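You operate a simulated robot arm through the tools that you are given. There is no shell and no other tool.

You are at the controls of a simulated two-armed robot. One attempt, no reset.

Task
Herd the floating cheeses to the yellow mark and top the trough up.
Fine: herd first, with the white divider, and leave it there; warm water to Full at the orange lever, shut it; the trough's black dial at mid, then pump on.
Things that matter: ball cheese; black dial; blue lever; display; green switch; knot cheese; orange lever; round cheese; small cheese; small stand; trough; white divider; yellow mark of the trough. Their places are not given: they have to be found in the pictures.

The check looks at the end state, three seconds after you hand in, the way a careful person would. Anything else that was tipped, shoved, dropped, spilled or broken makes it a failure.

Robot
Two 7-joint arms with fingered hands on one trunk that stands fixed in place. Base frame: the origin is at the foot of the trunk, x ahead of it, y to its left, z up; the work surface is at about z = 380. Readings come in mm, rad, newtons and seconds.
The left shoulder is at [60, 166, 952], the right one opposite. With the tool pointing down near the work surface each hand reaches from about 120 to 740 mm from the base axis, measured 20 degrees to its own side. Payload 5 kg a hand.
The tool frame of a hand sits at the grasp point between the pads (the TCP): z along the fingers, y along the line on which they close. The tips reach 32 mm beyond it. The gripper opens to 160 mm; its body begins 89 mm behind the TCP. The gripper is a hand of 3 fingers: y runs from the thumb to the fingers, the wrist lies at [0, 0, -267] in the tool frame, and closing takes about 1.5 s.
Orientation is that of the tool frame in the base frame, as [roll, pitch, yaw] about the fixed x, y, z axes, in that order (R = Rz(yaw) Ry(pitch) Rx(roll)). With the fingers straight down and closing along the base's y, the tool's x points along the base's -x, its y along +y and its z along -z.

Tools
- The arms move only by the tool play_rows. It takes "left_targets", "right_targets" or both (then of equal length, played together; a hand with none holds still); each is a list of rows, each a list of 7 numbers: the shift along the tool's x, y, z in mm, then the turn, a rotation vector about the tool's x, y, z in rad, then the closure in counts, from 0 (fully open) to 255 (shut). In form: [[tx, ty, tz, ax, ay, az, fingers], ...]. A call has 1 to 20 rows; each row is the pose to reach, as a shift and turn from the pose commanded when the call began, along the tool's axes at that moment. Each row takes 0.2 s and may step no farther than 50 mm and 0.15 rad from the row before; otherwise, or with a gripper value out of range, the whole call is refused. A pose out of reach is approached as far as the arm can. The call stops where the force on the tool passes 40 N (or 10 N more than at its start, if that is more) or the arm is blocked; 0.2 s more then pass. Each finger travels about 45 mm/s and halts on what it meets, pressing with about 28 N; the grip force reading is that of the motor and also rises with nothing between the fingers. The clock runs only during rows and for 0.2 s after the last one: add rows that repeat a pose to give the fingers time. The reply holds the time, the measured pose of the TCP, the force on the tool along the base axes, the opening and the grip force, in the units named above and with some noise, with the torque about the TCP (base axes, N m) and any sound that the robot's microphone picked up.
- Cameras (640 x 400 px; columns grow to the right, rows downward): "scene" is now at [29.2, -43.7, 1582.1]; the picture's right is [-0.60, -0.80, -0.00], its down [-0.64, 0.48, -0.59] and it looks along [0.48, -0.36, -0.80] (base axes); focal length 331 px, centre (320, 200). "left" rides on the left gripper at [-65, -4, -116] in its tool frame; the picture's right is [0.06, -1.00, 0.00], its down [0.87, 0.05, -0.49] and it looks along [0.49, 0.03, 0.87] (tool axes); focal length 261 px, centre (320, 200). "right" rides on the right gripper at [65, -4, -116] in its tool frame; the picture's right is [0.06, 1.00, 0.00], its down [-0.87, 0.05, -0.49] and it looks along [-0.49, 0.03, 0.87] (tool axes); focal length 261 px, centre (320, 200).
- get_image(camera): a new picture of that camera. No time passes.
- raise_lower(by): slides the trunk up (or, below 0, down) by that many mm; the arms and the scene camera ride with it, the base frame stays. It gives what a move gives, with no picture.
- preshape(shape, hand): the hand has 3 fingers and takes this shape, open, in about a second: jaw (thumb against the fingers, like two jaws); tri (thumb and two fingers); tip (a fingertip pinch); poke (one finger out to press); point (the index stretched); flat (the hand flat); cup (the hand cupped); fist (a fist). The gripper value then closes the fingers along that shape, each until it touches; the sizes above hold for jaw. It gives what a move gives, with no picture.
- turn_head(pan, tilt): turns the head with the scene camera to pan (to the left, within 1.501 rad either way) and tilt (down, from -0.506 to 1.204), counted from straight ahead of the robot. It gives what a move gives.
- pixel_to_xyz(camera, pixels): for up to 12 pixels [column, row] of the newest picture of that camera ("zoom" is the newest enlarged one), the place [x, y, z] in the base frame of the surface seen there, good to about 2 mm. No time passes.
- enlarge(camera, box): a new picture of the part [left, top, right, bottom] of that camera's present view, enlarged. No time passes.
- hand_in(): hands the job in; it is judged then, once.

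Leave the grippers open and the arms clear of the work at the hand-in unless told otherwise.

The tools are called as name(argument=value, ...) on one line, values as JSON. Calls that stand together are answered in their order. play_rows: Moves the arms, as the interface text tells. Its arguments: {"type":"object","properties":{"left_targets":{"type":"array","items":{"type":"array","items":{"type":"number"}}},"right_targets":{"type":"array","items":{"type":"array","items":{"type":"number"}}}},"required":[]} The other tools are called the same way: raise_lower (by) moves the trunk up or down; preshape (shape, hand) gives the hand a shape; turn_head (pan, tilt) turns the head that bears the scene camera; get_image (camera) takes a picture; pixel_to_xyz (camera, pixels) gives the place of the surface under pixels of a picture; enlarge (camera, box) takes an enlarged picture of a part of a camera's view; hand_in () hands the job in.

At the start:

```text
time: 0.0
left_position: [529.5, -49.1, 1153.4]
left_orientation: [3.141, 0.0, 3.14]
left_contact_force: [-0.9, -0.2, -0.9]
left_wrist_torque: [-0.03, -0.01, 0.0]
left_grip_width: 160.1
left_finger_force: 0.0
left_shape: jaw
right_position: [438.6, -500.4, 1140.3]
right_orientation: [3.141, 0.001, -3.141]
right_contact_force: [0.6, 0.7, 0.3]
right_wrist_torque: [-0.02, 0.0, -0.02]
right_grip_width: 160.2
right_finger_force: 0.1
right_shape: jaw
trunk travel left (down, up): [-500.0, 90.0]
head pan, tilt (commanded): [-0.642, 0.935]
```

scene: 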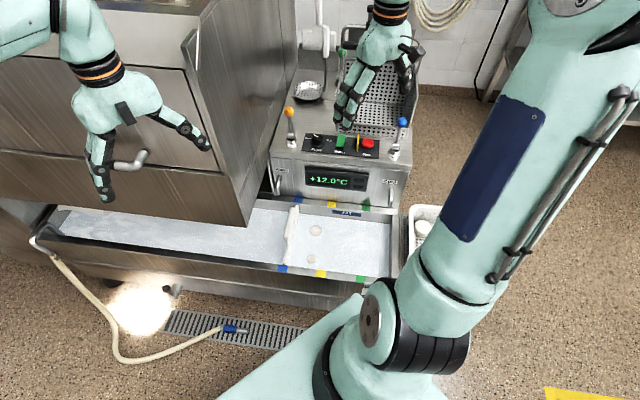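
right: 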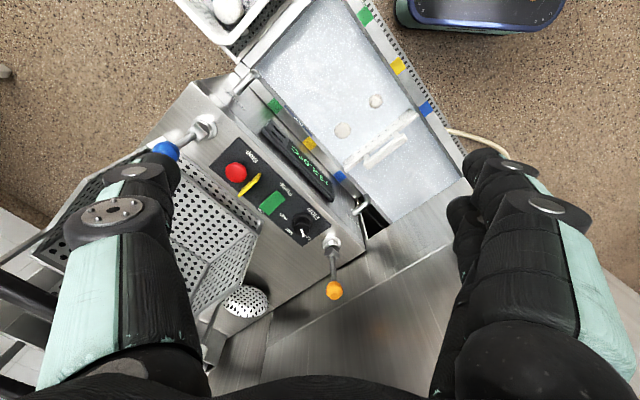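
left: 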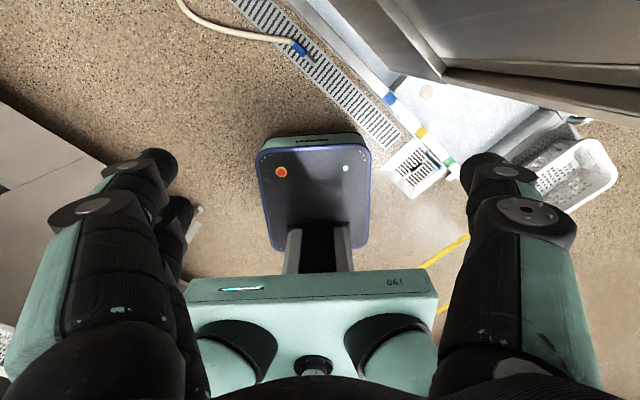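

I'll start with a closer look at the trough and the control panel. In the scene picture they sit around columns 230-440, rows 90-290.

enlarge(camera="scene", box=[240, 90, 440, 215])

enlarge(camera="scene", box=[230, 180, 430, 305])

enlarge(camera="right", box=[180, 80, 380, 205])

enlarge(camera="right", box=[200, 140, 400, 265])

```text
3.20 times, centred on (340, 152) of scene
```

zoom: 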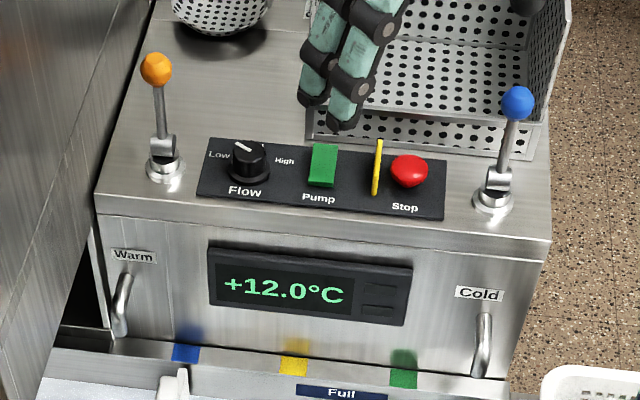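

```text
3.20 times, centred on (330, 242) of scene
```

zoom: 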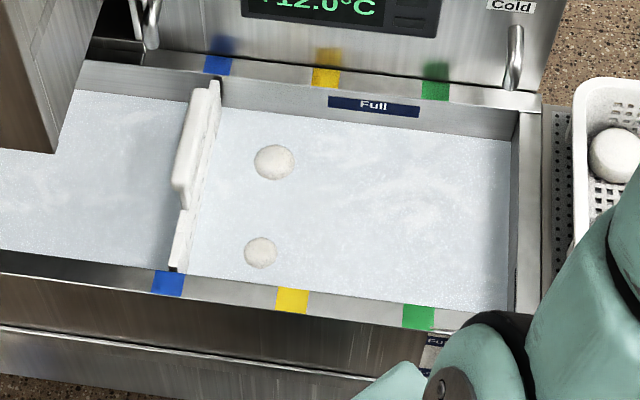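

```text
3.20 times, centred on (280, 142) of right
```

zoom: 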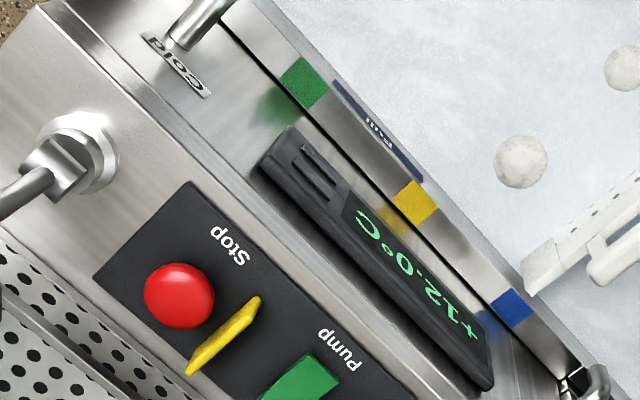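

```text
3.20 times, centred on (300, 202) of right
```

zoom: 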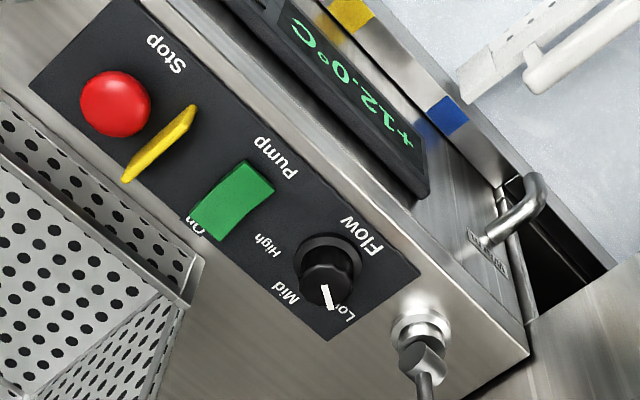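

The white divider stands at the blue marks, with two cheeses just to its right. The panel has, from left to right, the orange lever, the black Flow dial (pointing near Low), the green Pump switch, a yellow plate, the red Stop button and the blue lever. Next I'll read 3D positions of these from the scene picture.

get_image(camera="scene")

pixel_to_xyz(camera="scene", pixels=[[289, 112], [291, 143], [317, 138], [341, 141], [357, 143], [367, 143], [402, 122], [393, 152], [298, 200], [332, 204], [366, 207], [345, 212]])

pixel_to_xyz(camera="scene", pixels=[[283, 268], [321, 273], [361, 278], [294, 208], [290, 230], [286, 262], [316, 230], [311, 258], [350, 240], [396, 215], [392, 270], [250, 240]])

```text
taken
```

scene: 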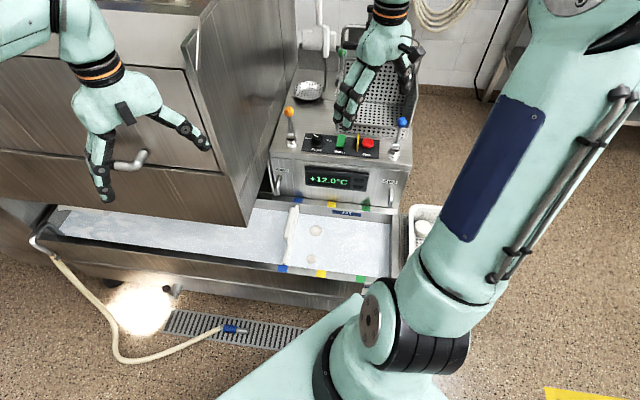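

```text
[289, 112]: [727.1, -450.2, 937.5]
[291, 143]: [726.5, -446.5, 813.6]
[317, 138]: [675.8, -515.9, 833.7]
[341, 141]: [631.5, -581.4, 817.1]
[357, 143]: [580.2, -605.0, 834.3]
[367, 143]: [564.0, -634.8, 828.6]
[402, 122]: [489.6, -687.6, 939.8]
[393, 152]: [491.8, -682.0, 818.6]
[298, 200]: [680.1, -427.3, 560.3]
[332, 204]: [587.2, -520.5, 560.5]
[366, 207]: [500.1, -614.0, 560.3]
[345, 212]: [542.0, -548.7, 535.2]
```

```text
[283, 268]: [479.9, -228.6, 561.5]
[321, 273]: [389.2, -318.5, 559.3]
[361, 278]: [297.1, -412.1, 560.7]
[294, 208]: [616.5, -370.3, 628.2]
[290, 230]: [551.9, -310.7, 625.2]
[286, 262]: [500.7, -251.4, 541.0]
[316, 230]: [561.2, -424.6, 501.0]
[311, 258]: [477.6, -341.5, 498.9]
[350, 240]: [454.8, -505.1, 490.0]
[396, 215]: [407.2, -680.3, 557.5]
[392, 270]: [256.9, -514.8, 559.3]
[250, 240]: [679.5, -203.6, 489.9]
```

The trough runs at about 45°. Its rims are at z≈560, the water surface is at z≈490, and the marks are about 130 mm apart. Next I'll look closer at the divider, the basket on the right and the rest of the surroundings.

enlarge(camera="right", box=[260, 0, 480, 200])

enlarge(camera="right", box=[150, 0, 310, 100])

enlarge(camera="left", box=[360, 60, 640, 235])

enlarge(camera="scene", box=[240, 190, 340, 290])

```text
2.00 times, centred on (370, 100) of right
```

zoom: 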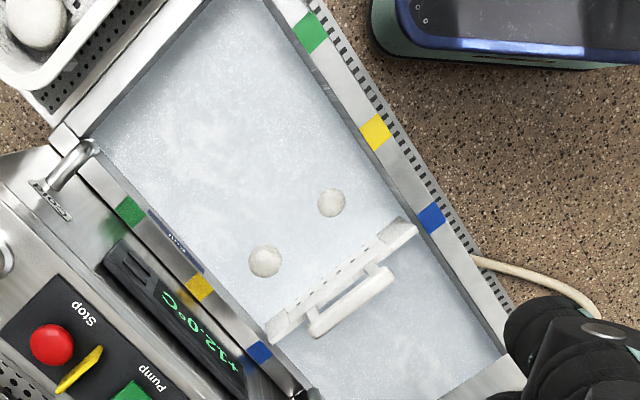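

```text
4.00 times, centred on (230, 50) of right
```

zoom: 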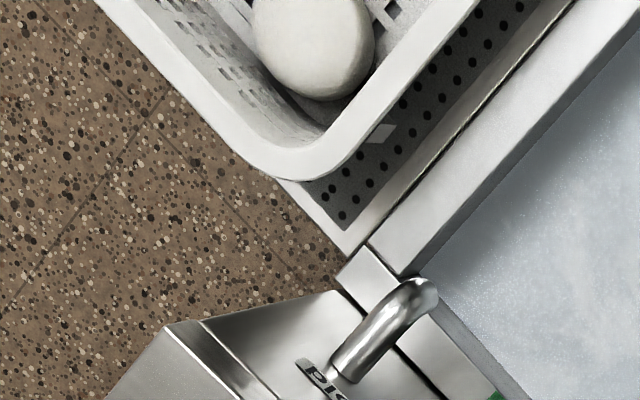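

```text
2.29 times, centred on (500, 148) of left
```

zoom: 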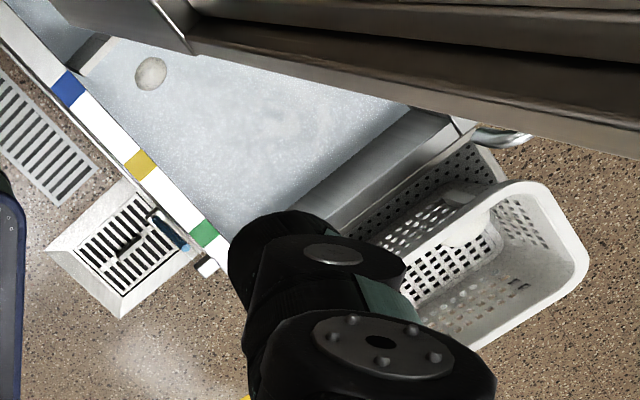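

```text
4.00 times, centred on (290, 240) of scene
```

zoom: 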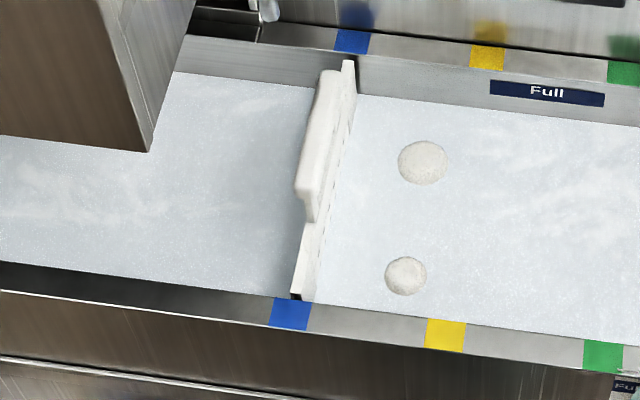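

The divider is a white board standing across the trough. Its handle bar is on the left (cabinet) side, and it has a row of holes near its top. I'll read points on the board and handle from this zoom, where the handle runs from about (330,80) to (308,215).

pixel_to_xyz(camera="zoom", pixels=[[326, 76], [316, 130], [302, 185], [311, 212], [318, 200], [348, 64], [348, 95], [342, 140], [320, 230], [300, 290], [313, 270], [330, 180]])

enlarge(camera="right", box=[310, 80, 450, 180])

```text
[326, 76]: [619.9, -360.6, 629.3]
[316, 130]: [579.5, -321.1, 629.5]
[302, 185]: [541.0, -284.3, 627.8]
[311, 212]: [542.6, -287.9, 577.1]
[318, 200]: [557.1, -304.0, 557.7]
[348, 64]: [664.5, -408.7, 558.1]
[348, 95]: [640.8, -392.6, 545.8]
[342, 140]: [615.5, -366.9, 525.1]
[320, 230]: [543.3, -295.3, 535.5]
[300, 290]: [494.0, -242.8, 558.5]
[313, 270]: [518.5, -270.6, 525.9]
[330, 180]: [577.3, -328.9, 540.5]
```

```text
4.00 times, centred on (380, 130) of right
```

zoom: 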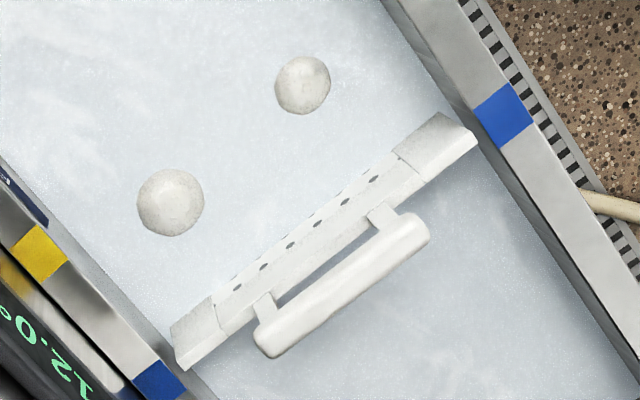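

get_image(camera="right")

pixel_to_xyz(camera="zoom", pixels=[[275, 340], [340, 292], [410, 235], [268, 305], [380, 215], [200, 335], [430, 150], [320, 245], [302, 85], [170, 203], [470, 140], [180, 360]])

```text
taken
```

right: 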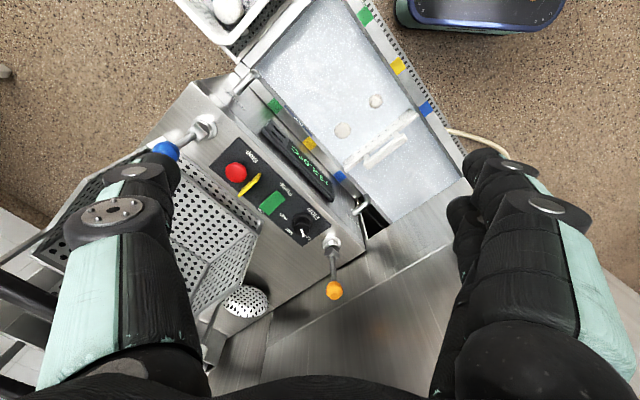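

```text
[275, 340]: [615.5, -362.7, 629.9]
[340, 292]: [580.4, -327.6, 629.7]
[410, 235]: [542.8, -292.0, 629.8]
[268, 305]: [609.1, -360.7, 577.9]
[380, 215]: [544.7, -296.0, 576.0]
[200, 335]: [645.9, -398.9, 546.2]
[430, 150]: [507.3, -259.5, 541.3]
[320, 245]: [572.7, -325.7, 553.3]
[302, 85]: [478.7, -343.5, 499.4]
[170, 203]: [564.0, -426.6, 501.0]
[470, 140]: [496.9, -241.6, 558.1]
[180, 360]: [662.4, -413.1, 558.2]
```

The handle bar runs from about (541,-284) to (620,-362), with its top at z≈630, directly above the board. Next I'll study the Full label, the lever joints and the cabinet corner.

enlarge(camera="scene", box=[310, 190, 390, 240])

pixel_to_xyz(camera="zoom", pixels=[[180, 155], [180, 190], [300, 165], [300, 205], [400, 178], [400, 215], [300, 140], [300, 230], [300, 260]])

enlarge(camera="scene", box=[270, 95, 350, 160])

enlarge(camera="scene", box=[345, 105, 425, 170])

pixel_to_xyz(camera="scene", pixels=[[247, 224], [240, 215], [250, 180], [290, 60], [230, 30], [190, 190], [60, 190], [225, 218], [272, 160], [410, 158], [422, 95], [350, 60]])

```text
8.00 times, centred on (350, 215) of scene
```

zoom: 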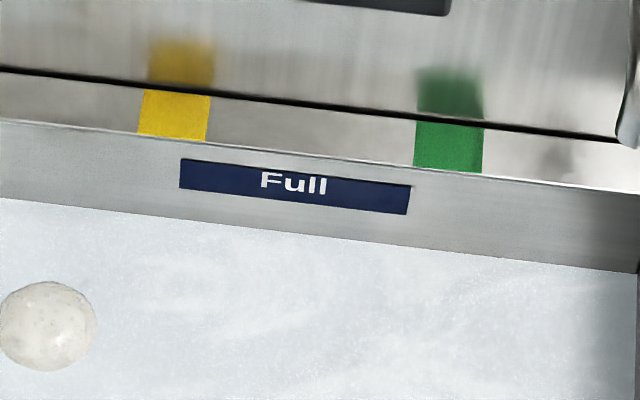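

```text
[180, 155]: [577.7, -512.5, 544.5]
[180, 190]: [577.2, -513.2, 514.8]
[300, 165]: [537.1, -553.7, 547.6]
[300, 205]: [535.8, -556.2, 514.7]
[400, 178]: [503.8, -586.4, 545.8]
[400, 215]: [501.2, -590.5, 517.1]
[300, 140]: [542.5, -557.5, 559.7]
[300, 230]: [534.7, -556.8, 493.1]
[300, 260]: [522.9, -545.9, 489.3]
```

```text
6.15 times, centred on (310, 128) of scene
```

zoom: 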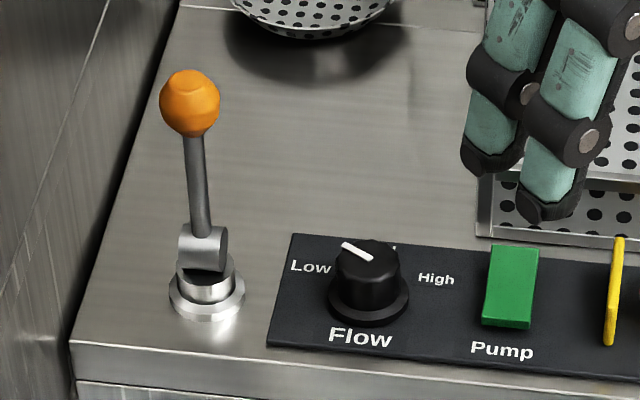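

```text
6.15 times, centred on (385, 138) of scene
```

zoom: 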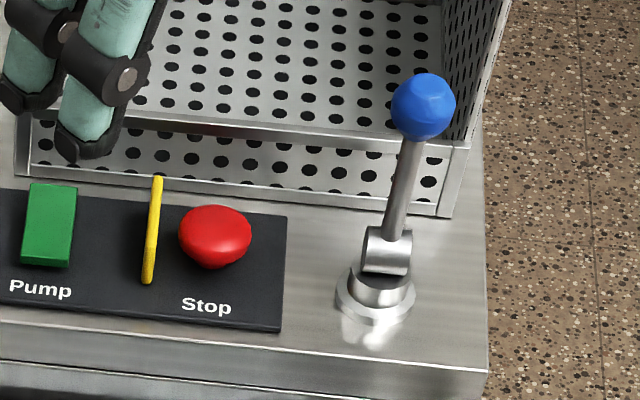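

```text
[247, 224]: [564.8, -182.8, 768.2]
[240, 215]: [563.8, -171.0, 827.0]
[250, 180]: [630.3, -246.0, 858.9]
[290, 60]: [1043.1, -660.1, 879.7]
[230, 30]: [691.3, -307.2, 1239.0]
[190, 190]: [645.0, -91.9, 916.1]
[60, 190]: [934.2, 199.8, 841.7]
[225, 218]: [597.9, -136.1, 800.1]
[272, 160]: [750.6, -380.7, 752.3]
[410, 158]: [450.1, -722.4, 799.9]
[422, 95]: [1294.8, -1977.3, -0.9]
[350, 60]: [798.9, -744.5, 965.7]
```

What I've read so far:
- The Full label's band runs from z≈515 to z≈546, and the water is at z≈490.
- The cabinet's right side face lies about 90 mm to the left of the divider.
- The lever hinges let the levers swing toward or away from the trough.

Next I'll turn the head to look at the basket and the other surroundings.

turn_head(pan=-1.0, tilt=0.75)

get_image(camera="scene")

```text
time: 0.8
left_position: [529.0, -50.2, 1154.3]
left_orientation: [-3.14, 0.001, -3.141]
left_contact_force: [-0.1, 0.4, -0.1]
left_wrist_torque: [-0.03, -0.01, 0.02]
left_grip_width: 160.1
left_finger_force: 0.0
left_shape: jaw
right_position: [437.2, -499.7, 1138.0]
right_orientation: [-3.14, 0.0, 3.14]
right_contact_force: [0.0, -0.3, 0.1]
right_wrist_torque: [-0.01, 0.0, 0.0]
right_grip_width: 159.9
right_finger_force: 0.1
right_shape: jaw
trunk travel left (down, up): [-500.0, 90.0]
head pan, tilt (commanded): [-1.0, 0.75]
```

```text
taken
```

scene: 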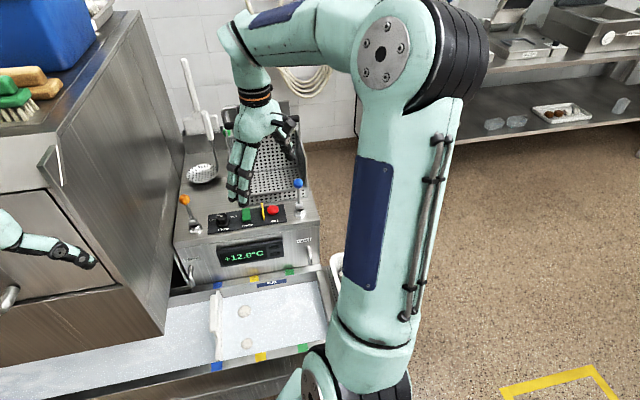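

I can see no other obstacles near the work. I'll turn the head back, then bring the right hand over the trough, rotated 45° so it closes along the trough, with the fingers partly closed.

turn_head(pan=-0.68, tilt=0.95)

play_rows(right_targets=[[-10.3, 13.4, 34, 0, 0, 0.0785, 60], [-20.6, 26.8, 68, 0, 0, 0.157, 100], [-30.9, 40.2, 102, 0, 0, 0.2355, 130], [-41.2, 53.6, 136, 0, 0, 0.314, 130], [-51.5, 67, 170, 0, 0, 0.3925, 130], [-61.8, 80.4, 204, 0, 0, 0.471, 130], [-72.1, 93.8, 238, 0, 0, 0.5495, 130], [-82.4, 107.2, 272, 0, 0, 0.628, 130], [-92.7, 120.6, 306, 0, 0, 0.7065, 130], [-103, 134, 338, 0, 0, 0.785, 130]])

get_image(camera="scene")

get_image(camera="right")

```text
time: 1.6
left_position: [529.3, -49.3, 1154.0]
left_orientation: [3.14, 0.0, 3.14]
left_contact_force: [0.3, 0.4, -0.3]
left_wrist_torque: [0.0, -0.05, 0.0]
left_grip_width: 159.9
left_finger_force: 0.1
left_shape: jaw
right_position: [437.4, -500.6, 1139.3]
right_orientation: [3.14, 0.002, -3.141]
right_contact_force: [0.0, -0.5, 0.3]
right_wrist_torque: [0.01, 0.02, 0.01]
right_grip_width: 159.8
right_finger_force: 0.1
right_shape: jaw
trunk travel left (down, up): [-500.0, 90.0]
head pan, tilt (commanded): [-0.681, 0.949]
```

```text
time: 3.9
left_position: [529.3, -49.2, 1154.0]
left_orientation: [3.141, 0.0, -3.14]
left_contact_force: [-0.6, -0.2, -0.3]
left_wrist_torque: [-0.01, 0.0, -0.01]
left_grip_width: 159.7
left_finger_force: 0.1
left_shape: jaw
right_position: [542.4, -366.2, 802.2]
right_orientation: [3.141, 0.0, 2.357]
right_contact_force: [0.3, 0.4, -0.4]
right_wrist_torque: [0.0, 0.03, 0.0]
right_grip_width: 79.3
right_finger_force: 0.1
right_shape: jaw
trunk travel left (down, up): [-500.0, 90.0]
head pan, tilt (commanded): [-0.681, 0.949]
```

```text
taken
```

scene: 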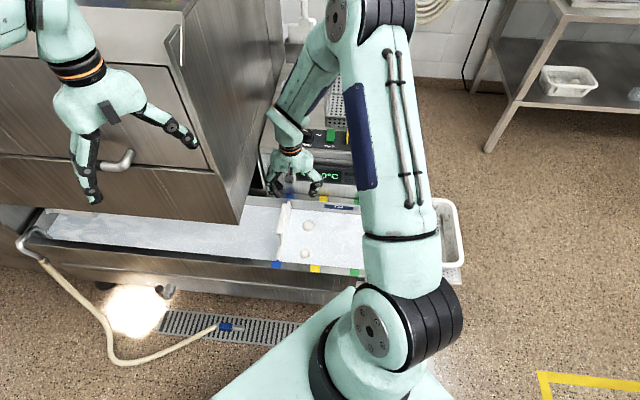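

```text
taken
```

right: 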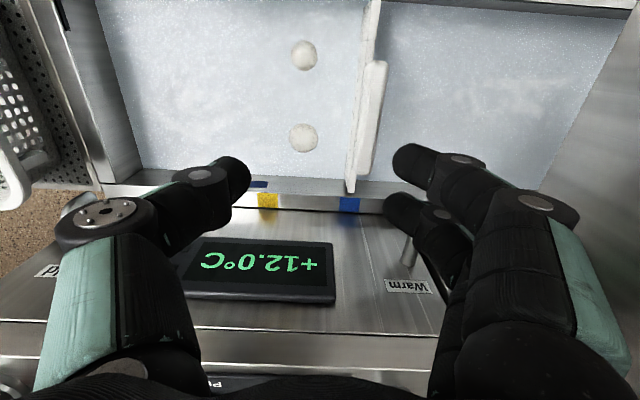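

The right hand is above the trough at yaw 135° with an opening of 79 mm. Next I'll lean the wrist about 20° away from the cabinet and come to about 100 mm short of the handle.

play_rows(right_targets=[[0.3, 4.2, 18.2, -0.07, 0, 0, 130], [0.6, 8.5, 36.4, -0.14, 0, 0, 130], [0.9, 12.7, 54.6, -0.21, 0, 0, 130], [1.2, 17, 72.8, -0.28, 0, 0, 130], [1.4, 21.2, 91, -0.349, 0, 0, 130]])

get_image(camera="scene")

get_image(camera="right")

```text
time: 5.0
left_position: [529.8, -50.8, 1154.3]
left_orientation: [3.14, 0.001, -3.141]
left_contact_force: [-0.4, 0.3, 0.2]
left_wrist_torque: [0.03, 0.02, 0.0]
left_grip_width: 160.0
left_finger_force: 0.2
left_shape: jaw
right_position: [556.4, -350.9, 710.6]
right_orientation: [2.79, -0.001, 2.357]
right_contact_force: [-0.1, -0.3, -0.1]
right_wrist_torque: [0.01, -0.02, -0.02]
right_grip_width: 78.8
right_finger_force: 0.0
right_shape: jaw
trunk travel left (down, up): [-500.0, 90.0]
head pan, tilt (commanded): [-0.681, 0.949]
```

```text
taken
```

scene: 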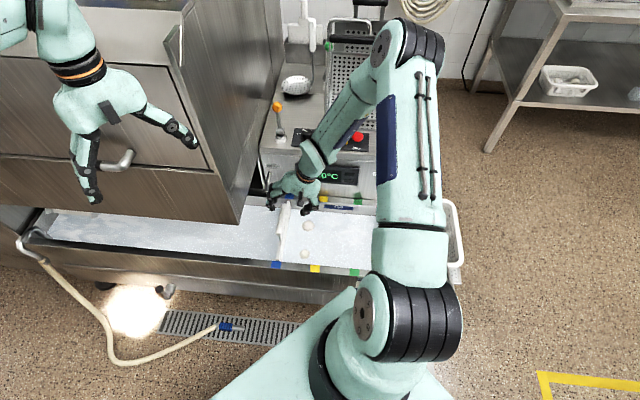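

```text
taken
```

right: 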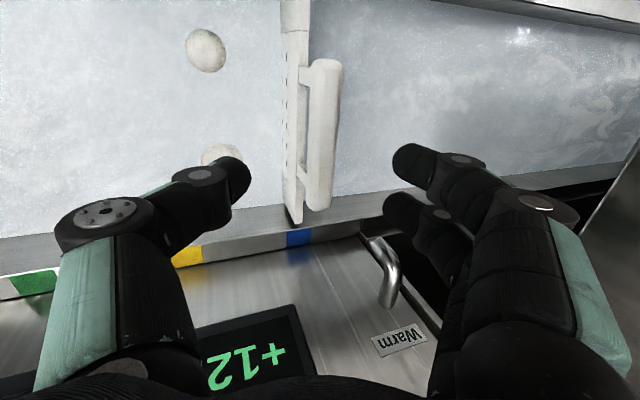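

The fingers straddle the handle from above. I'll read the handle again from this picture, with the bar running from about (325,65) to (315,200), before going down.

pixel_to_xyz(camera="right", pixels=[[325, 70], [322, 130], [317, 195], [338, 130], [310, 120], [303, 75], [297, 185], [290, 130], [308, 200], [285, 60]])

```text
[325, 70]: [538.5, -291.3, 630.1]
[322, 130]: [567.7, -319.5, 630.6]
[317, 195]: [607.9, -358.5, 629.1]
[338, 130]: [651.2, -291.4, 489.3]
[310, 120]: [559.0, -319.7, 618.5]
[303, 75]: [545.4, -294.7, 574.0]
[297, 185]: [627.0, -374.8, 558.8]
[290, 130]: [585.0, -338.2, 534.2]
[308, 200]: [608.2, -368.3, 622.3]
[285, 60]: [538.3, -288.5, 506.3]
```

The handle bar is centred on u≈-178, the same line as the blue marks. I'll go straight down along the tool axis about 101 mm to straddle it.

play_rows(right_targets=[[0.1, -0.5, 25, 0, 0, 0, 130], [0.3, -1, 50, 0, 0, 0, 130], [0.4, -1.5, 75, 0, 0, 0, 130], [0.5, -2, 90, 0, 0, 0, 130], [0.6, -2.3, 101, 0, 0, 0, 130]])

get_image(camera="scene")

get_image(camera="right")

```text
time: 6.2
left_position: [529.9, -49.4, 1155.3]
left_orientation: [-3.141, -0.002, 3.141]
left_contact_force: [0.3, 0.4, 0.2]
left_wrist_torque: [0.0, 0.02, -0.01]
left_grip_width: 159.8
left_finger_force: 0.0
left_shape: jaw
right_position: [578.9, -326.7, 614.0]
right_orientation: [2.792, -0.001, 2.356]
right_contact_force: [-1.0, 0.3, 0.2]
right_wrist_torque: [-0.05, 0.02, 0.02]
right_grip_width: 78.8
right_finger_force: 0.1
right_shape: jaw
trunk travel left (down, up): [-500.0, 90.0]
head pan, tilt (commanded): [-0.681, 0.949]
```

```text
taken
```

scene: 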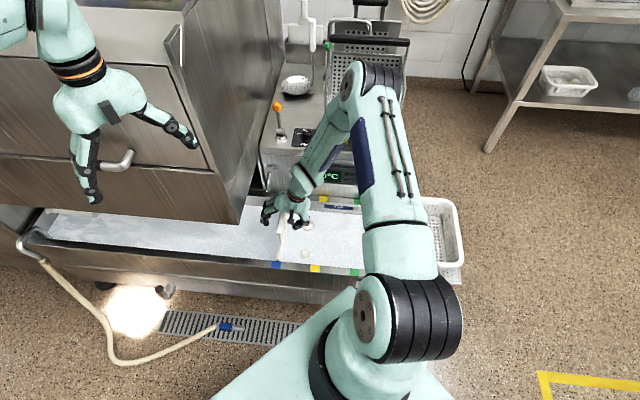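

```text
taken
```

right: 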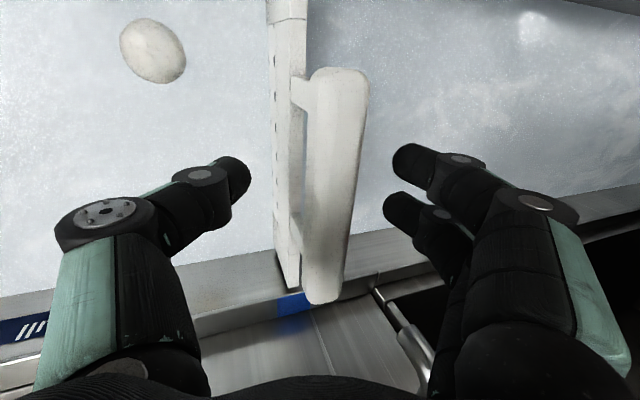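

The bar is midway between the thumb and the two fingers. I'll close gently on it.

play_rows(right_targets=[[0, 0, 0, 0, 0, 0, 180], [0, 0, 0, 0, 0, 0, 215], [0, 0, 0, 0, 0, 0, 240], [0, 0, 0, 0, 0, 0, 240], [0, 0, 0, 0, 0, 0, 240]])

get_image(camera="right")

```text
time: 7.5
left_position: [529.9, -50.2, 1155.2]
left_orientation: [3.142, -0.001, 3.141]
left_contact_force: [0.4, -0.5, 0.5]
left_wrist_torque: [0.0, 0.02, 0.0]
left_grip_width: 159.9
left_finger_force: 0.1
left_shape: jaw
right_position: [578.1, -326.1, 613.8]
right_orientation: [2.793, -0.001, 2.357]
right_contact_force: [0.3, 0.4, -0.9]
right_wrist_torque: [-0.01, 0.02, 0.02]
right_grip_width: 9.9
right_finger_force: 0.1
right_shape: jaw
trunk travel left (down, up): [-500.0, 90.0]
head pan, tilt (commanded): [-0.681, 0.949]
```

```text
taken
```

right: 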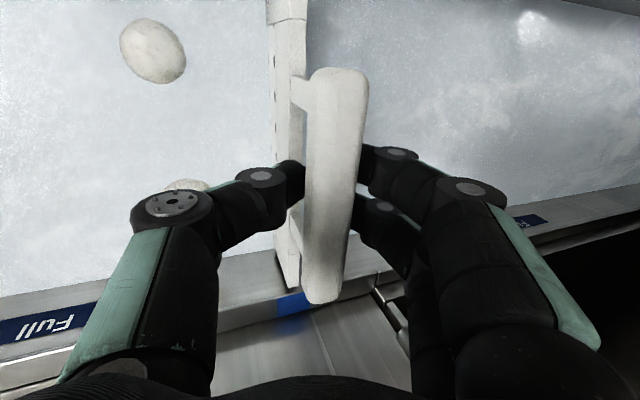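

The fingers closed to 9.9 mm with no grip force, so they slipped together just below the bar. I'll open, rise about 14 mm and close again on the bar itself.

play_rows(right_targets=[[0, 0, 0, 0, 0, 0, 180], [0, 0, 0, 0, 0, 0, 140], [0, 0, 0, 0, 0, 0, 140], [0, 0, 0, 0, 0, 0, 140], [0, 2.4, -7, 0, 0, 0, 140], [0, 4.8, -14, 0, 0, 0, 140], [0, 4.8, -14, 0, 0, 0, 170], [0, 4.8, -14, 0, 0, 0, 200], [0, 4.8, -14, 0, 0, 0, 225], [0, 4.8, -14, 0, 0, 0, 240], [0, 4.8, -14, 0, 0, 0, 240]])

get_image(camera="right")

```text
time: 9.8
left_position: [529.2, -49.6, 1154.0]
left_orientation: [-3.141, 0.001, -3.141]
left_contact_force: [-0.3, -0.6, -0.1]
left_wrist_torque: [-0.02, 0.03, 0.01]
left_grip_width: 160.2
left_finger_force: 0.2
left_shape: jaw
right_position: [577.3, -327.8, 628.9]
right_orientation: [2.792, 0.0, 2.356]
right_contact_force: [0.1, -0.8, 0.1]
right_wrist_torque: [0.01, -0.01, -0.01]
right_grip_width: 16.3
right_finger_force: 28.2
right_shape: jaw
trunk travel left (down, up): [-500.0, 90.0]
head pan, tilt (commanded): [-0.681, 0.949]
```

```text
taken
```

right: 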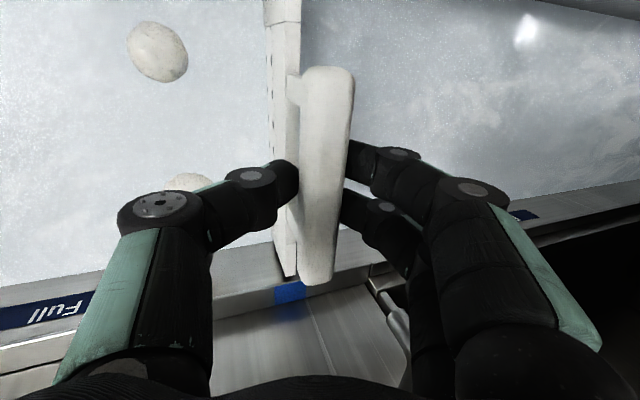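

The bar is held at 28 N with the fingers at 16 mm. I'll slide the divider slowly toward the yellow marks, the first 40 mm as a check.

play_rows(right_targets=[[0, -3.76, -1.37, 0, 0, 0, 240], [0, -7.52, -2.74, 0, 0, 0, 240], [0, -11.28, -4.1, 0, 0, 0, 240], [0, -15.04, -5.47, 0, 0, 0, 240], [0, -18.8, -6.84, 0, 0, 0, 240], [0, -22.56, -8.2, 0, 0, 0, 240], [0, -26.3, -9.58, 0, 0, 0, 240], [0, -30.1, -10.9, 0, 0, 0, 240], [0, -33.8, -12.3, 0, 0, 0, 240], [0, -37.6, -13.7, 0, 0, 0, 240]])

get_image(camera="right")

get_image(camera="scene")

```text
time: 12.1
left_position: [529.6, -48.5, 1154.3]
left_orientation: [3.141, 0.001, 3.141]
left_contact_force: [0.2, -0.3, 0.0]
left_wrist_torque: [0.0, -0.01, -0.03]
left_grip_width: 159.8
left_finger_force: 0.1
left_shape: jaw
right_position: [549.8, -355.4, 630.5]
right_orientation: [2.793, 0.0, 2.358]
right_contact_force: [-0.9, -0.1, 0.1]
right_wrist_torque: [-0.02, 0.02, 0.06]
right_grip_width: 16.4
right_finger_force: 27.8
right_shape: jaw
trunk travel left (down, up): [-500.0, 90.0]
head pan, tilt (commanded): [-0.681, 0.949]
```

```text
taken
```

right: 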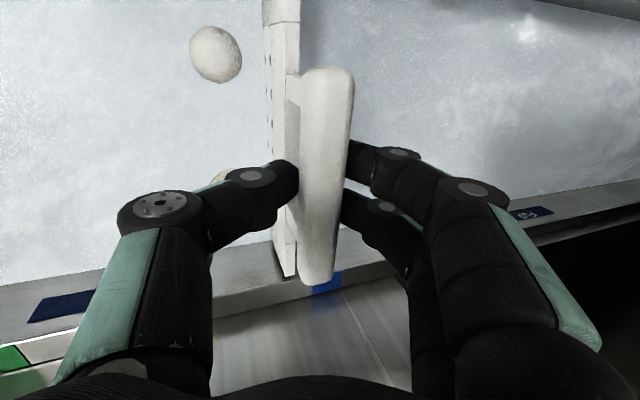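

```text
taken
```

scene: 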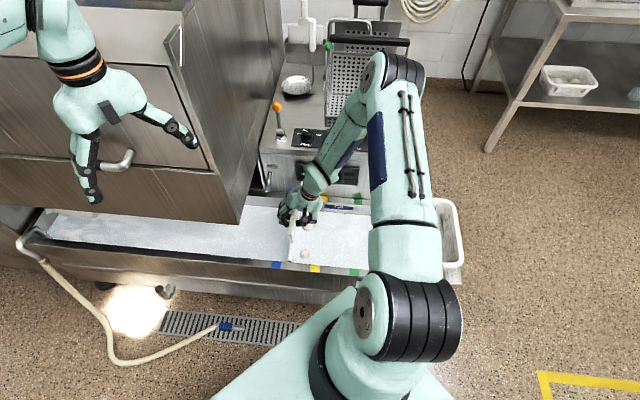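

It slides freely: 39 mm moved and no force. Another 80 mm next, slowly, then I'll measure against the yellow marks.

play_rows(right_targets=[[0, -3.76, -1.37, 0, 0, 0, 240], [0, -7.52, -2.74, 0, 0, 0, 240], [0, -11.28, -4.1, 0, 0, 0, 240], [0, -15.04, -5.47, 0, 0, 0, 240], [0, -18.8, -6.84, 0, 0, 0, 240], [0, -22.56, -8.2, 0, 0, 0, 240], [0, -26.3, -9.58, 0, 0, 0, 240], [0, -30.1, -10.9, 0, 0, 0, 240], [0, -33.8, -12.3, 0, 0, 0, 240], [0, -37.6, -13.7, 0, 0, 0, 240], [0, -41.4, -15.05, 0, 0, 0, 240], [0, -45.1, -16.4, 0, 0, 0, 240], [0, -48.9, -17.8, 0, 0, 0, 240], [0, -52.6, -19.2, 0, 0, 0, 240], [0, -56.4, -20.5, 0, 0, 0, 240], [0, -60.2, -21.9, 0, 0, 0, 240], [0, -63.9, -23.3, 0, 0, 0, 240], [0, -67.7, -24.6, 0, 0, 0, 240], [0, -71.4, -26, 0, 0, 0, 240], [0, -75.2, -27.4, 0, 0, 0, 240]])

get_image(camera="right")

enlarge(camera="scene", box=[240, 180, 400, 290])

```text
time: 16.2
left_position: [529.8, -50.1, 1154.4]
left_orientation: [-3.141, -0.001, 3.14]
left_contact_force: [-0.4, -0.3, 0.4]
left_wrist_torque: [0.0, 0.02, -0.01]
left_grip_width: 160.1
left_finger_force: 0.1
left_shape: jaw
right_position: [493.5, -413.1, 629.4]
right_orientation: [2.792, 0.0, 2.358]
right_contact_force: [0.7, 0.0, -0.3]
right_wrist_torque: [0.0, -0.01, 0.02]
right_grip_width: 16.3
right_finger_force: 27.9
right_shape: jaw
trunk travel left (down, up): [-500.0, 90.0]
head pan, tilt (commanded): [-0.681, 0.949]
```

```text
taken
```

right: 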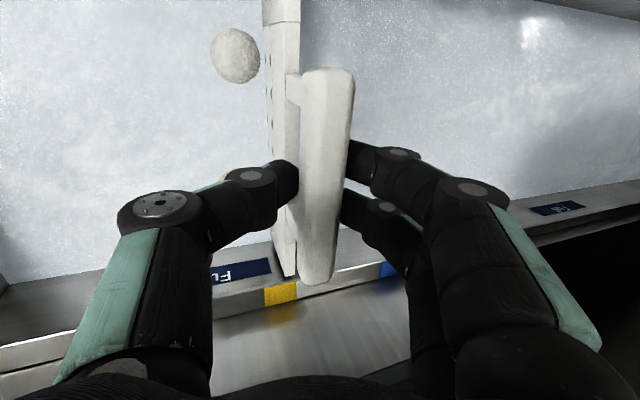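

```text
3.64 times, centred on (320, 235) of scene
```

zoom: 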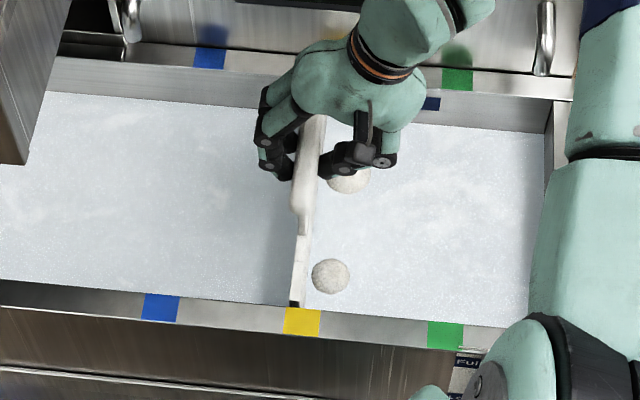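

The divider's near end, at (298,298) in the zoom, is almost on the yellow mark at (302,321). I'll measure both.

pixel_to_xyz(camera="zoom", pixels=[[284, 320], [302, 321], [320, 322], [293, 295], [300, 296], [305, 270], [297, 270], [310, 130], [300, 200], [330, 275], [348, 182], [142, 306]])

pixel_to_xyz(camera="right", pixels=[[263, 298], [281, 294], [298, 290], [290, 270], [285, 240], [295, 240], [283, 20], [270, 20], [300, 18], [291, 255]])

```text
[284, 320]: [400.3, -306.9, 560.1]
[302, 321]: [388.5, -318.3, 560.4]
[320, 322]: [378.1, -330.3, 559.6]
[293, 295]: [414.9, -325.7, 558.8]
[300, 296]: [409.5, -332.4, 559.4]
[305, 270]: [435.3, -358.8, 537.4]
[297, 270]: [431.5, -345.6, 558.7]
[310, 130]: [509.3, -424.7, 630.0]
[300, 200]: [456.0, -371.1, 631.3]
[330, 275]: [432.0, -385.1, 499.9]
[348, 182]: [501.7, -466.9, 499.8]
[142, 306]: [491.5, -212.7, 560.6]
```

```text
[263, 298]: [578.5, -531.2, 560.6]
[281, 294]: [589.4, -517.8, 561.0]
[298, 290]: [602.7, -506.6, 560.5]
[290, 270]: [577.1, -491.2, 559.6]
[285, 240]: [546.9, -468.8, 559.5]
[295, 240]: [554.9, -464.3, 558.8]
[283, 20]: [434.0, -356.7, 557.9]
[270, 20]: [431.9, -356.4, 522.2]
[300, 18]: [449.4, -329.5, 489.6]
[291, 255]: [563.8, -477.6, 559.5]
```

The yellow mark is centred at u≈-50.3 (32 mm wide), and the board top is centred at u≈-59.3. I'll slide another 9 mm.

play_rows(right_targets=[[0, -2.82, -1.03, 0, 0, 0, 240], [0, -5.64, -2.05, 0, 0, 0, 240], [0, -8.46, -3.08, 0, 0, 0, 240], [0, -8.46, -3.08, 0, 0, 0, 240]])

enlarge(camera="scene", box=[260, 200, 360, 290])

get_image(camera="right")

```text
time: 17.2
left_position: [529.8, -49.3, 1153.9]
left_orientation: [3.141, -0.001, -3.14]
left_contact_force: [-0.7, 0.3, 1.2]
left_wrist_torque: [0.0, 0.01, 0.0]
left_grip_width: 159.9
left_finger_force: 0.0
left_shape: jaw
right_position: [485.7, -419.2, 629.3]
right_orientation: [2.791, 0.0, 2.356]
right_contact_force: [-0.3, 0.8, 0.6]
right_wrist_torque: [0.03, 0.01, 0.04]
right_grip_width: 16.6
right_finger_force: 27.9
right_shape: jaw
trunk travel left (down, up): [-500.0, 90.0]
head pan, tilt (commanded): [-0.681, 0.949]
```

```text
4.44 times, centred on (310, 245) of scene
```

zoom: 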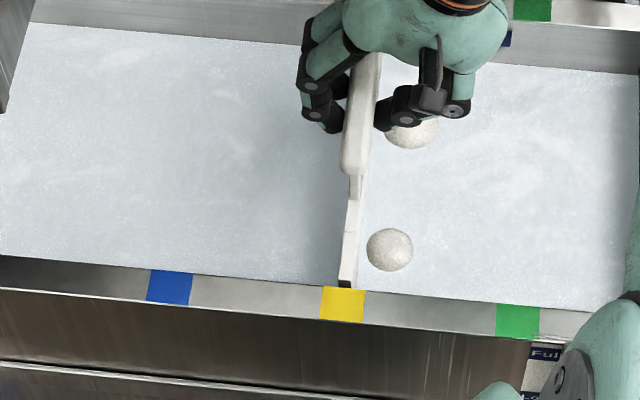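

```text
taken
```

right: 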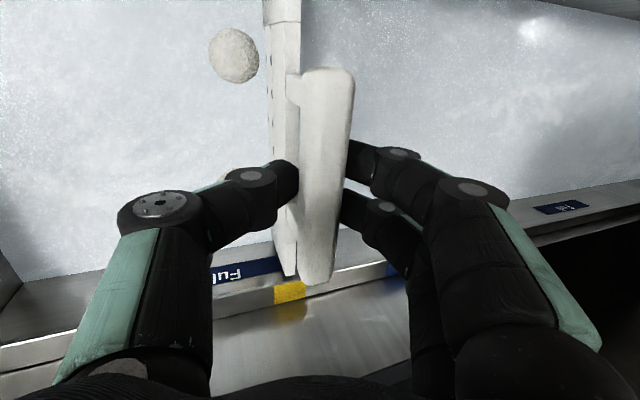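

pixel_to_xyz(camera="zoom", pixels=[[341, 275], [347, 276], [353, 276], [343, 303], [350, 255], [355, 240]])

pixel_to_xyz(camera="right", pixels=[[290, 270], [285, 240], [295, 240], [273, 296], [290, 292], [305, 288], [283, 20]])

```text
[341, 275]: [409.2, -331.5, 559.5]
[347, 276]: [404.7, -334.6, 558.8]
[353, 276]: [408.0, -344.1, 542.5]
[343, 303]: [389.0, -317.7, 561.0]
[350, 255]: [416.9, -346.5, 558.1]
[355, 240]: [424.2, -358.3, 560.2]
```

```text
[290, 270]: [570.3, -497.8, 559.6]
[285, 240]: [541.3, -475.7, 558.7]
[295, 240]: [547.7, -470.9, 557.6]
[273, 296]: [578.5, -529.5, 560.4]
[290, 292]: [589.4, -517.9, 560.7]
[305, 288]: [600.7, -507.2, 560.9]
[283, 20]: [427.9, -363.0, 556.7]
```

The board is centred at u≈-50.2, right on the yellow marks. I'll open the fingers and back out along the tool axis.

play_rows(right_targets=[[0, 0, 0, 0, 0, 0, 220], [0, 0, 0, 0, 0, 0, 180], [0, 0, 0, 0, 0, 0, 140], [0, 0, 0, 0, 0, 0, 120], [0, 0, 0, 0, 0, 0, 120], [0, 0, 0, 0, 0, 0, 120], [0, 0, -20, 0, 0, 0, 120], [0, 0, -45, 0, 0, 0, 120], [0, 0, -75, 0, 0, 0, 120], [0, 0, -110, 0, 0, 0, 120], [0, 0, -150, 0, 0, 0, 120], [0, 0, -195, 0, 0, 0, 120], [0, 0, -240, 0, 0, 0, 120], [0, 0, -285, 0, 0, 0, 120]])

get_image(camera="right")

get_image(camera="scene")

```text
time: 20.2
left_position: [529.2, -48.0, 1154.2]
left_orientation: [3.141, 0.001, -3.14]
left_contact_force: [0.2, 0.3, 0.2]
left_wrist_torque: [-0.03, 0.01, 0.0]
left_grip_width: 159.8
left_finger_force: 0.0
left_shape: jaw
right_position: [417.5, -486.8, 896.4]
right_orientation: [2.792, 0.0, 2.358]
right_contact_force: [0.0, -0.4, 0.1]
right_wrist_torque: [-0.02, -0.02, 0.0]
right_grip_width: 84.1
right_finger_force: 0.1
right_shape: jaw
trunk travel left (down, up): [-500.0, 90.0]
head pan, tilt (commanded): [-0.681, 0.949]
```

```text
taken
```

right: 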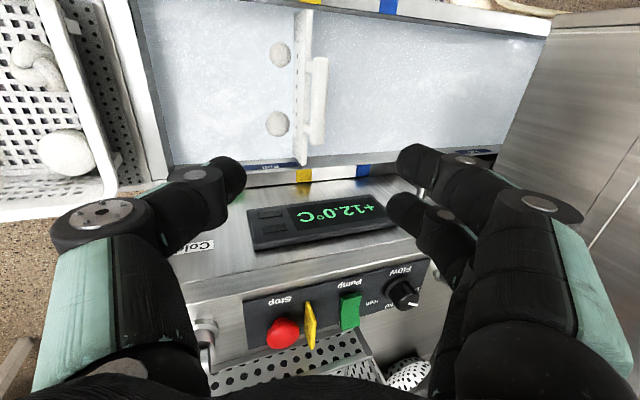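

```text
taken
```

scene: 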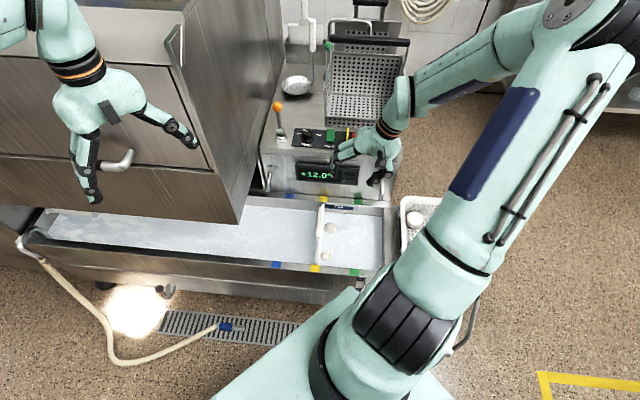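

The divider stayed put. The knot cheese and ball cheese sit in the white basket beside the trough and stay out of this. Next I'll check the divider's position again and look at the orange lever.

enlarge(camera="scene", box=[260, 180, 400, 280])

enlarge(camera="scene", box=[255, 90, 345, 160])

pixel_to_xyz(camera="zoom", pixels=[[155, 95], [155, 115], [155, 135], [170, 200], [175, 240], [180, 265], [180, 290], [170, 260], [190, 260], [190, 300], [140, 115], [172, 115]])

```text
4.00 times, centred on (330, 230) of scene
```

zoom: 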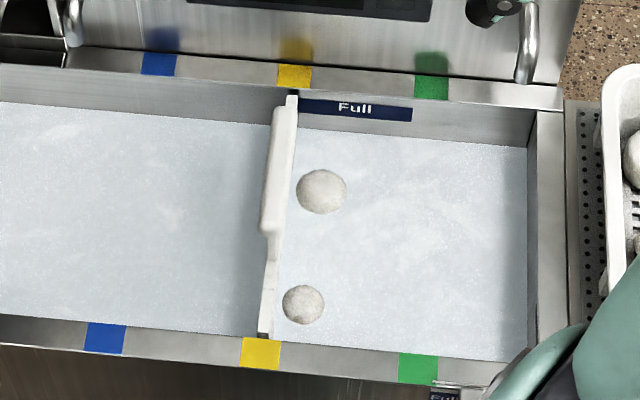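

```text
5.71 times, centred on (300, 125) of scene
```

zoom: 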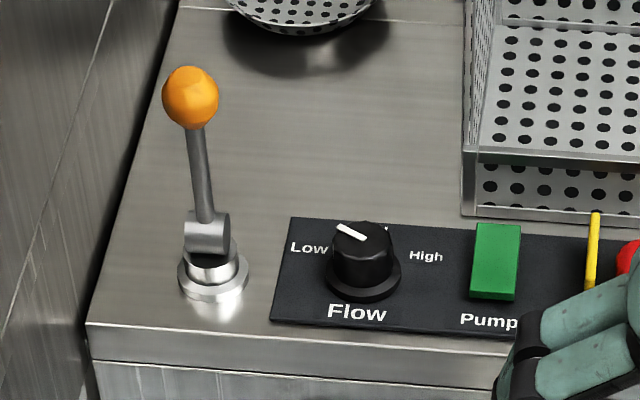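

```text
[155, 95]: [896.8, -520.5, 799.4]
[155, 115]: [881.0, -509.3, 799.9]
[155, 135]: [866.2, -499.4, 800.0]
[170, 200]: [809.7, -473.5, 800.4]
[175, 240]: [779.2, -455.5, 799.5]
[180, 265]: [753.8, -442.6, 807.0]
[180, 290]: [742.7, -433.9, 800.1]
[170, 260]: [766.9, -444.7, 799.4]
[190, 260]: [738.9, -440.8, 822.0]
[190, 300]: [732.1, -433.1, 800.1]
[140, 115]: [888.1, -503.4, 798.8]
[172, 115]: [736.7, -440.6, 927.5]
```

The box top is at z=800. I'll read the knob, centred at about (190,97) in the zoom, along with the stem, hinge and base, the dial, and the dial labels.

pixel_to_xyz(camera="zoom", pixels=[[190, 97], [190, 75], [190, 120], [168, 97], [213, 97], [200, 150], [206, 200], [200, 232], [226, 232], [212, 262], [182, 276], [246, 276]])

pixel_to_xyz(camera="zoom", pixels=[[362, 232], [345, 228], [358, 240], [335, 232], [390, 240], [308, 248], [426, 256], [357, 313], [362, 295], [495, 232], [495, 290], [593, 240]])

enlarge(camera="right", box=[230, 230, 450, 390])

```text
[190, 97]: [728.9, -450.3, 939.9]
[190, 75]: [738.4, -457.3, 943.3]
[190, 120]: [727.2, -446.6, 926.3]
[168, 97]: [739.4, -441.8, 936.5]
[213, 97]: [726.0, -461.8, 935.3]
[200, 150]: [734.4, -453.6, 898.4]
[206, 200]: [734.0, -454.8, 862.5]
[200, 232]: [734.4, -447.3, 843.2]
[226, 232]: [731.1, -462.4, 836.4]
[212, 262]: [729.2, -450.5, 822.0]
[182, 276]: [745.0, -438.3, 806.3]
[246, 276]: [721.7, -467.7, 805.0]
```

```text
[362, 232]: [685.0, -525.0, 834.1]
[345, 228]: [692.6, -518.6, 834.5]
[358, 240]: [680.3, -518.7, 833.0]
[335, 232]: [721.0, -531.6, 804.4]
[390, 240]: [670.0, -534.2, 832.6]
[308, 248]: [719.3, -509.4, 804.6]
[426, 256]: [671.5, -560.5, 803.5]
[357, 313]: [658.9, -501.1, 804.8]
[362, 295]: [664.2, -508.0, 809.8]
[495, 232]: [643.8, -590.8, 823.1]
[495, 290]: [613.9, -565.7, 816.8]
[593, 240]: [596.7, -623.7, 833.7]
```

```text
2.50 times, centred on (340, 310) of right
```

zoom: 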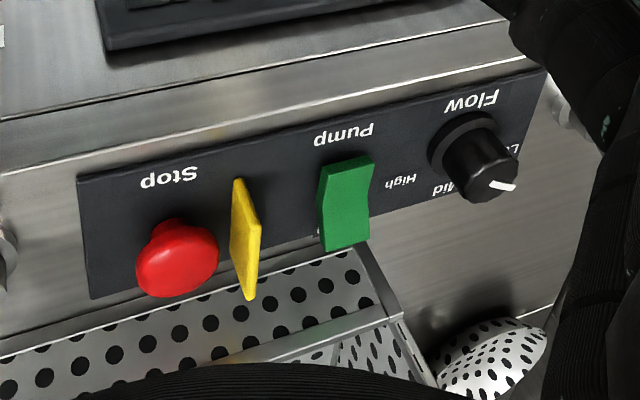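

From these readings:
- The orange knob is centred near (738,-457,931) with a 14 mm radius, on a vertical stem.
- The cabinet face is about 58 mm from the knob's left side.

I'll approach with the hand pitched about 40° down and heading about -20°, closing sideways, so the wrist stays well away from the cabinet. The first step straightens the hand and raises it.

play_rows(right_targets=[[0, 5.1, -14.1, 0.087, 0, 0, 130], [0, 10.2, -28.2, 0.174, 0, 0, 140], [0, 15.4, -42.3, 0.262, 0, 0, 160], [0, 20.5, -56.4, 0.349, 0, 0, 175]])

play_rows(right_targets=[[0, 0, 0, 0, 0, -0.145, 175], [0, 0, 0, 0, 0, -0.29, 175], [0, 0, 0, 0, 0, -0.436, 175]])

```text
time: 21.2
left_position: [530.1, -48.7, 1154.4]
left_orientation: [3.141, 0.0, -3.141]
left_contact_force: [-0.3, -0.4, 0.0]
left_wrist_torque: [-0.02, -0.03, -0.02]
left_grip_width: 159.6
left_finger_force: 0.1
left_shape: jaw
right_position: [418.9, -488.3, 959.1]
right_orientation: [-3.14, 0.001, 2.355]
right_contact_force: [0.4, 0.1, -0.4]
right_wrist_torque: [-0.01, 0.0, -0.01]
right_grip_width: 50.6
right_finger_force: 0.1
right_shape: jaw
trunk travel left (down, up): [-500.0, 90.0]
head pan, tilt (commanded): [-0.681, 0.949]
```

```text
time: 22.1
left_position: [530.1, -49.8, 1154.7]
left_orientation: [3.141, 0.0, -3.14]
left_contact_force: [-0.2, -0.5, -0.2]
left_wrist_torque: [0.04, 0.0, 0.02]
left_grip_width: 159.9
left_finger_force: 0.0
left_shape: jaw
right_position: [417.4, -486.8, 957.7]
right_orientation: [-3.142, 0.0, 2.794]
right_contact_force: [-0.4, 0.2, -0.2]
right_wrist_torque: [0.0, 0.0, -0.03]
right_grip_width: 50.6
right_finger_force: 0.0
right_shape: jaw
trunk travel left (down, up): [-500.0, 90.0]
head pan, tilt (commanded): [-0.681, 0.949]
```

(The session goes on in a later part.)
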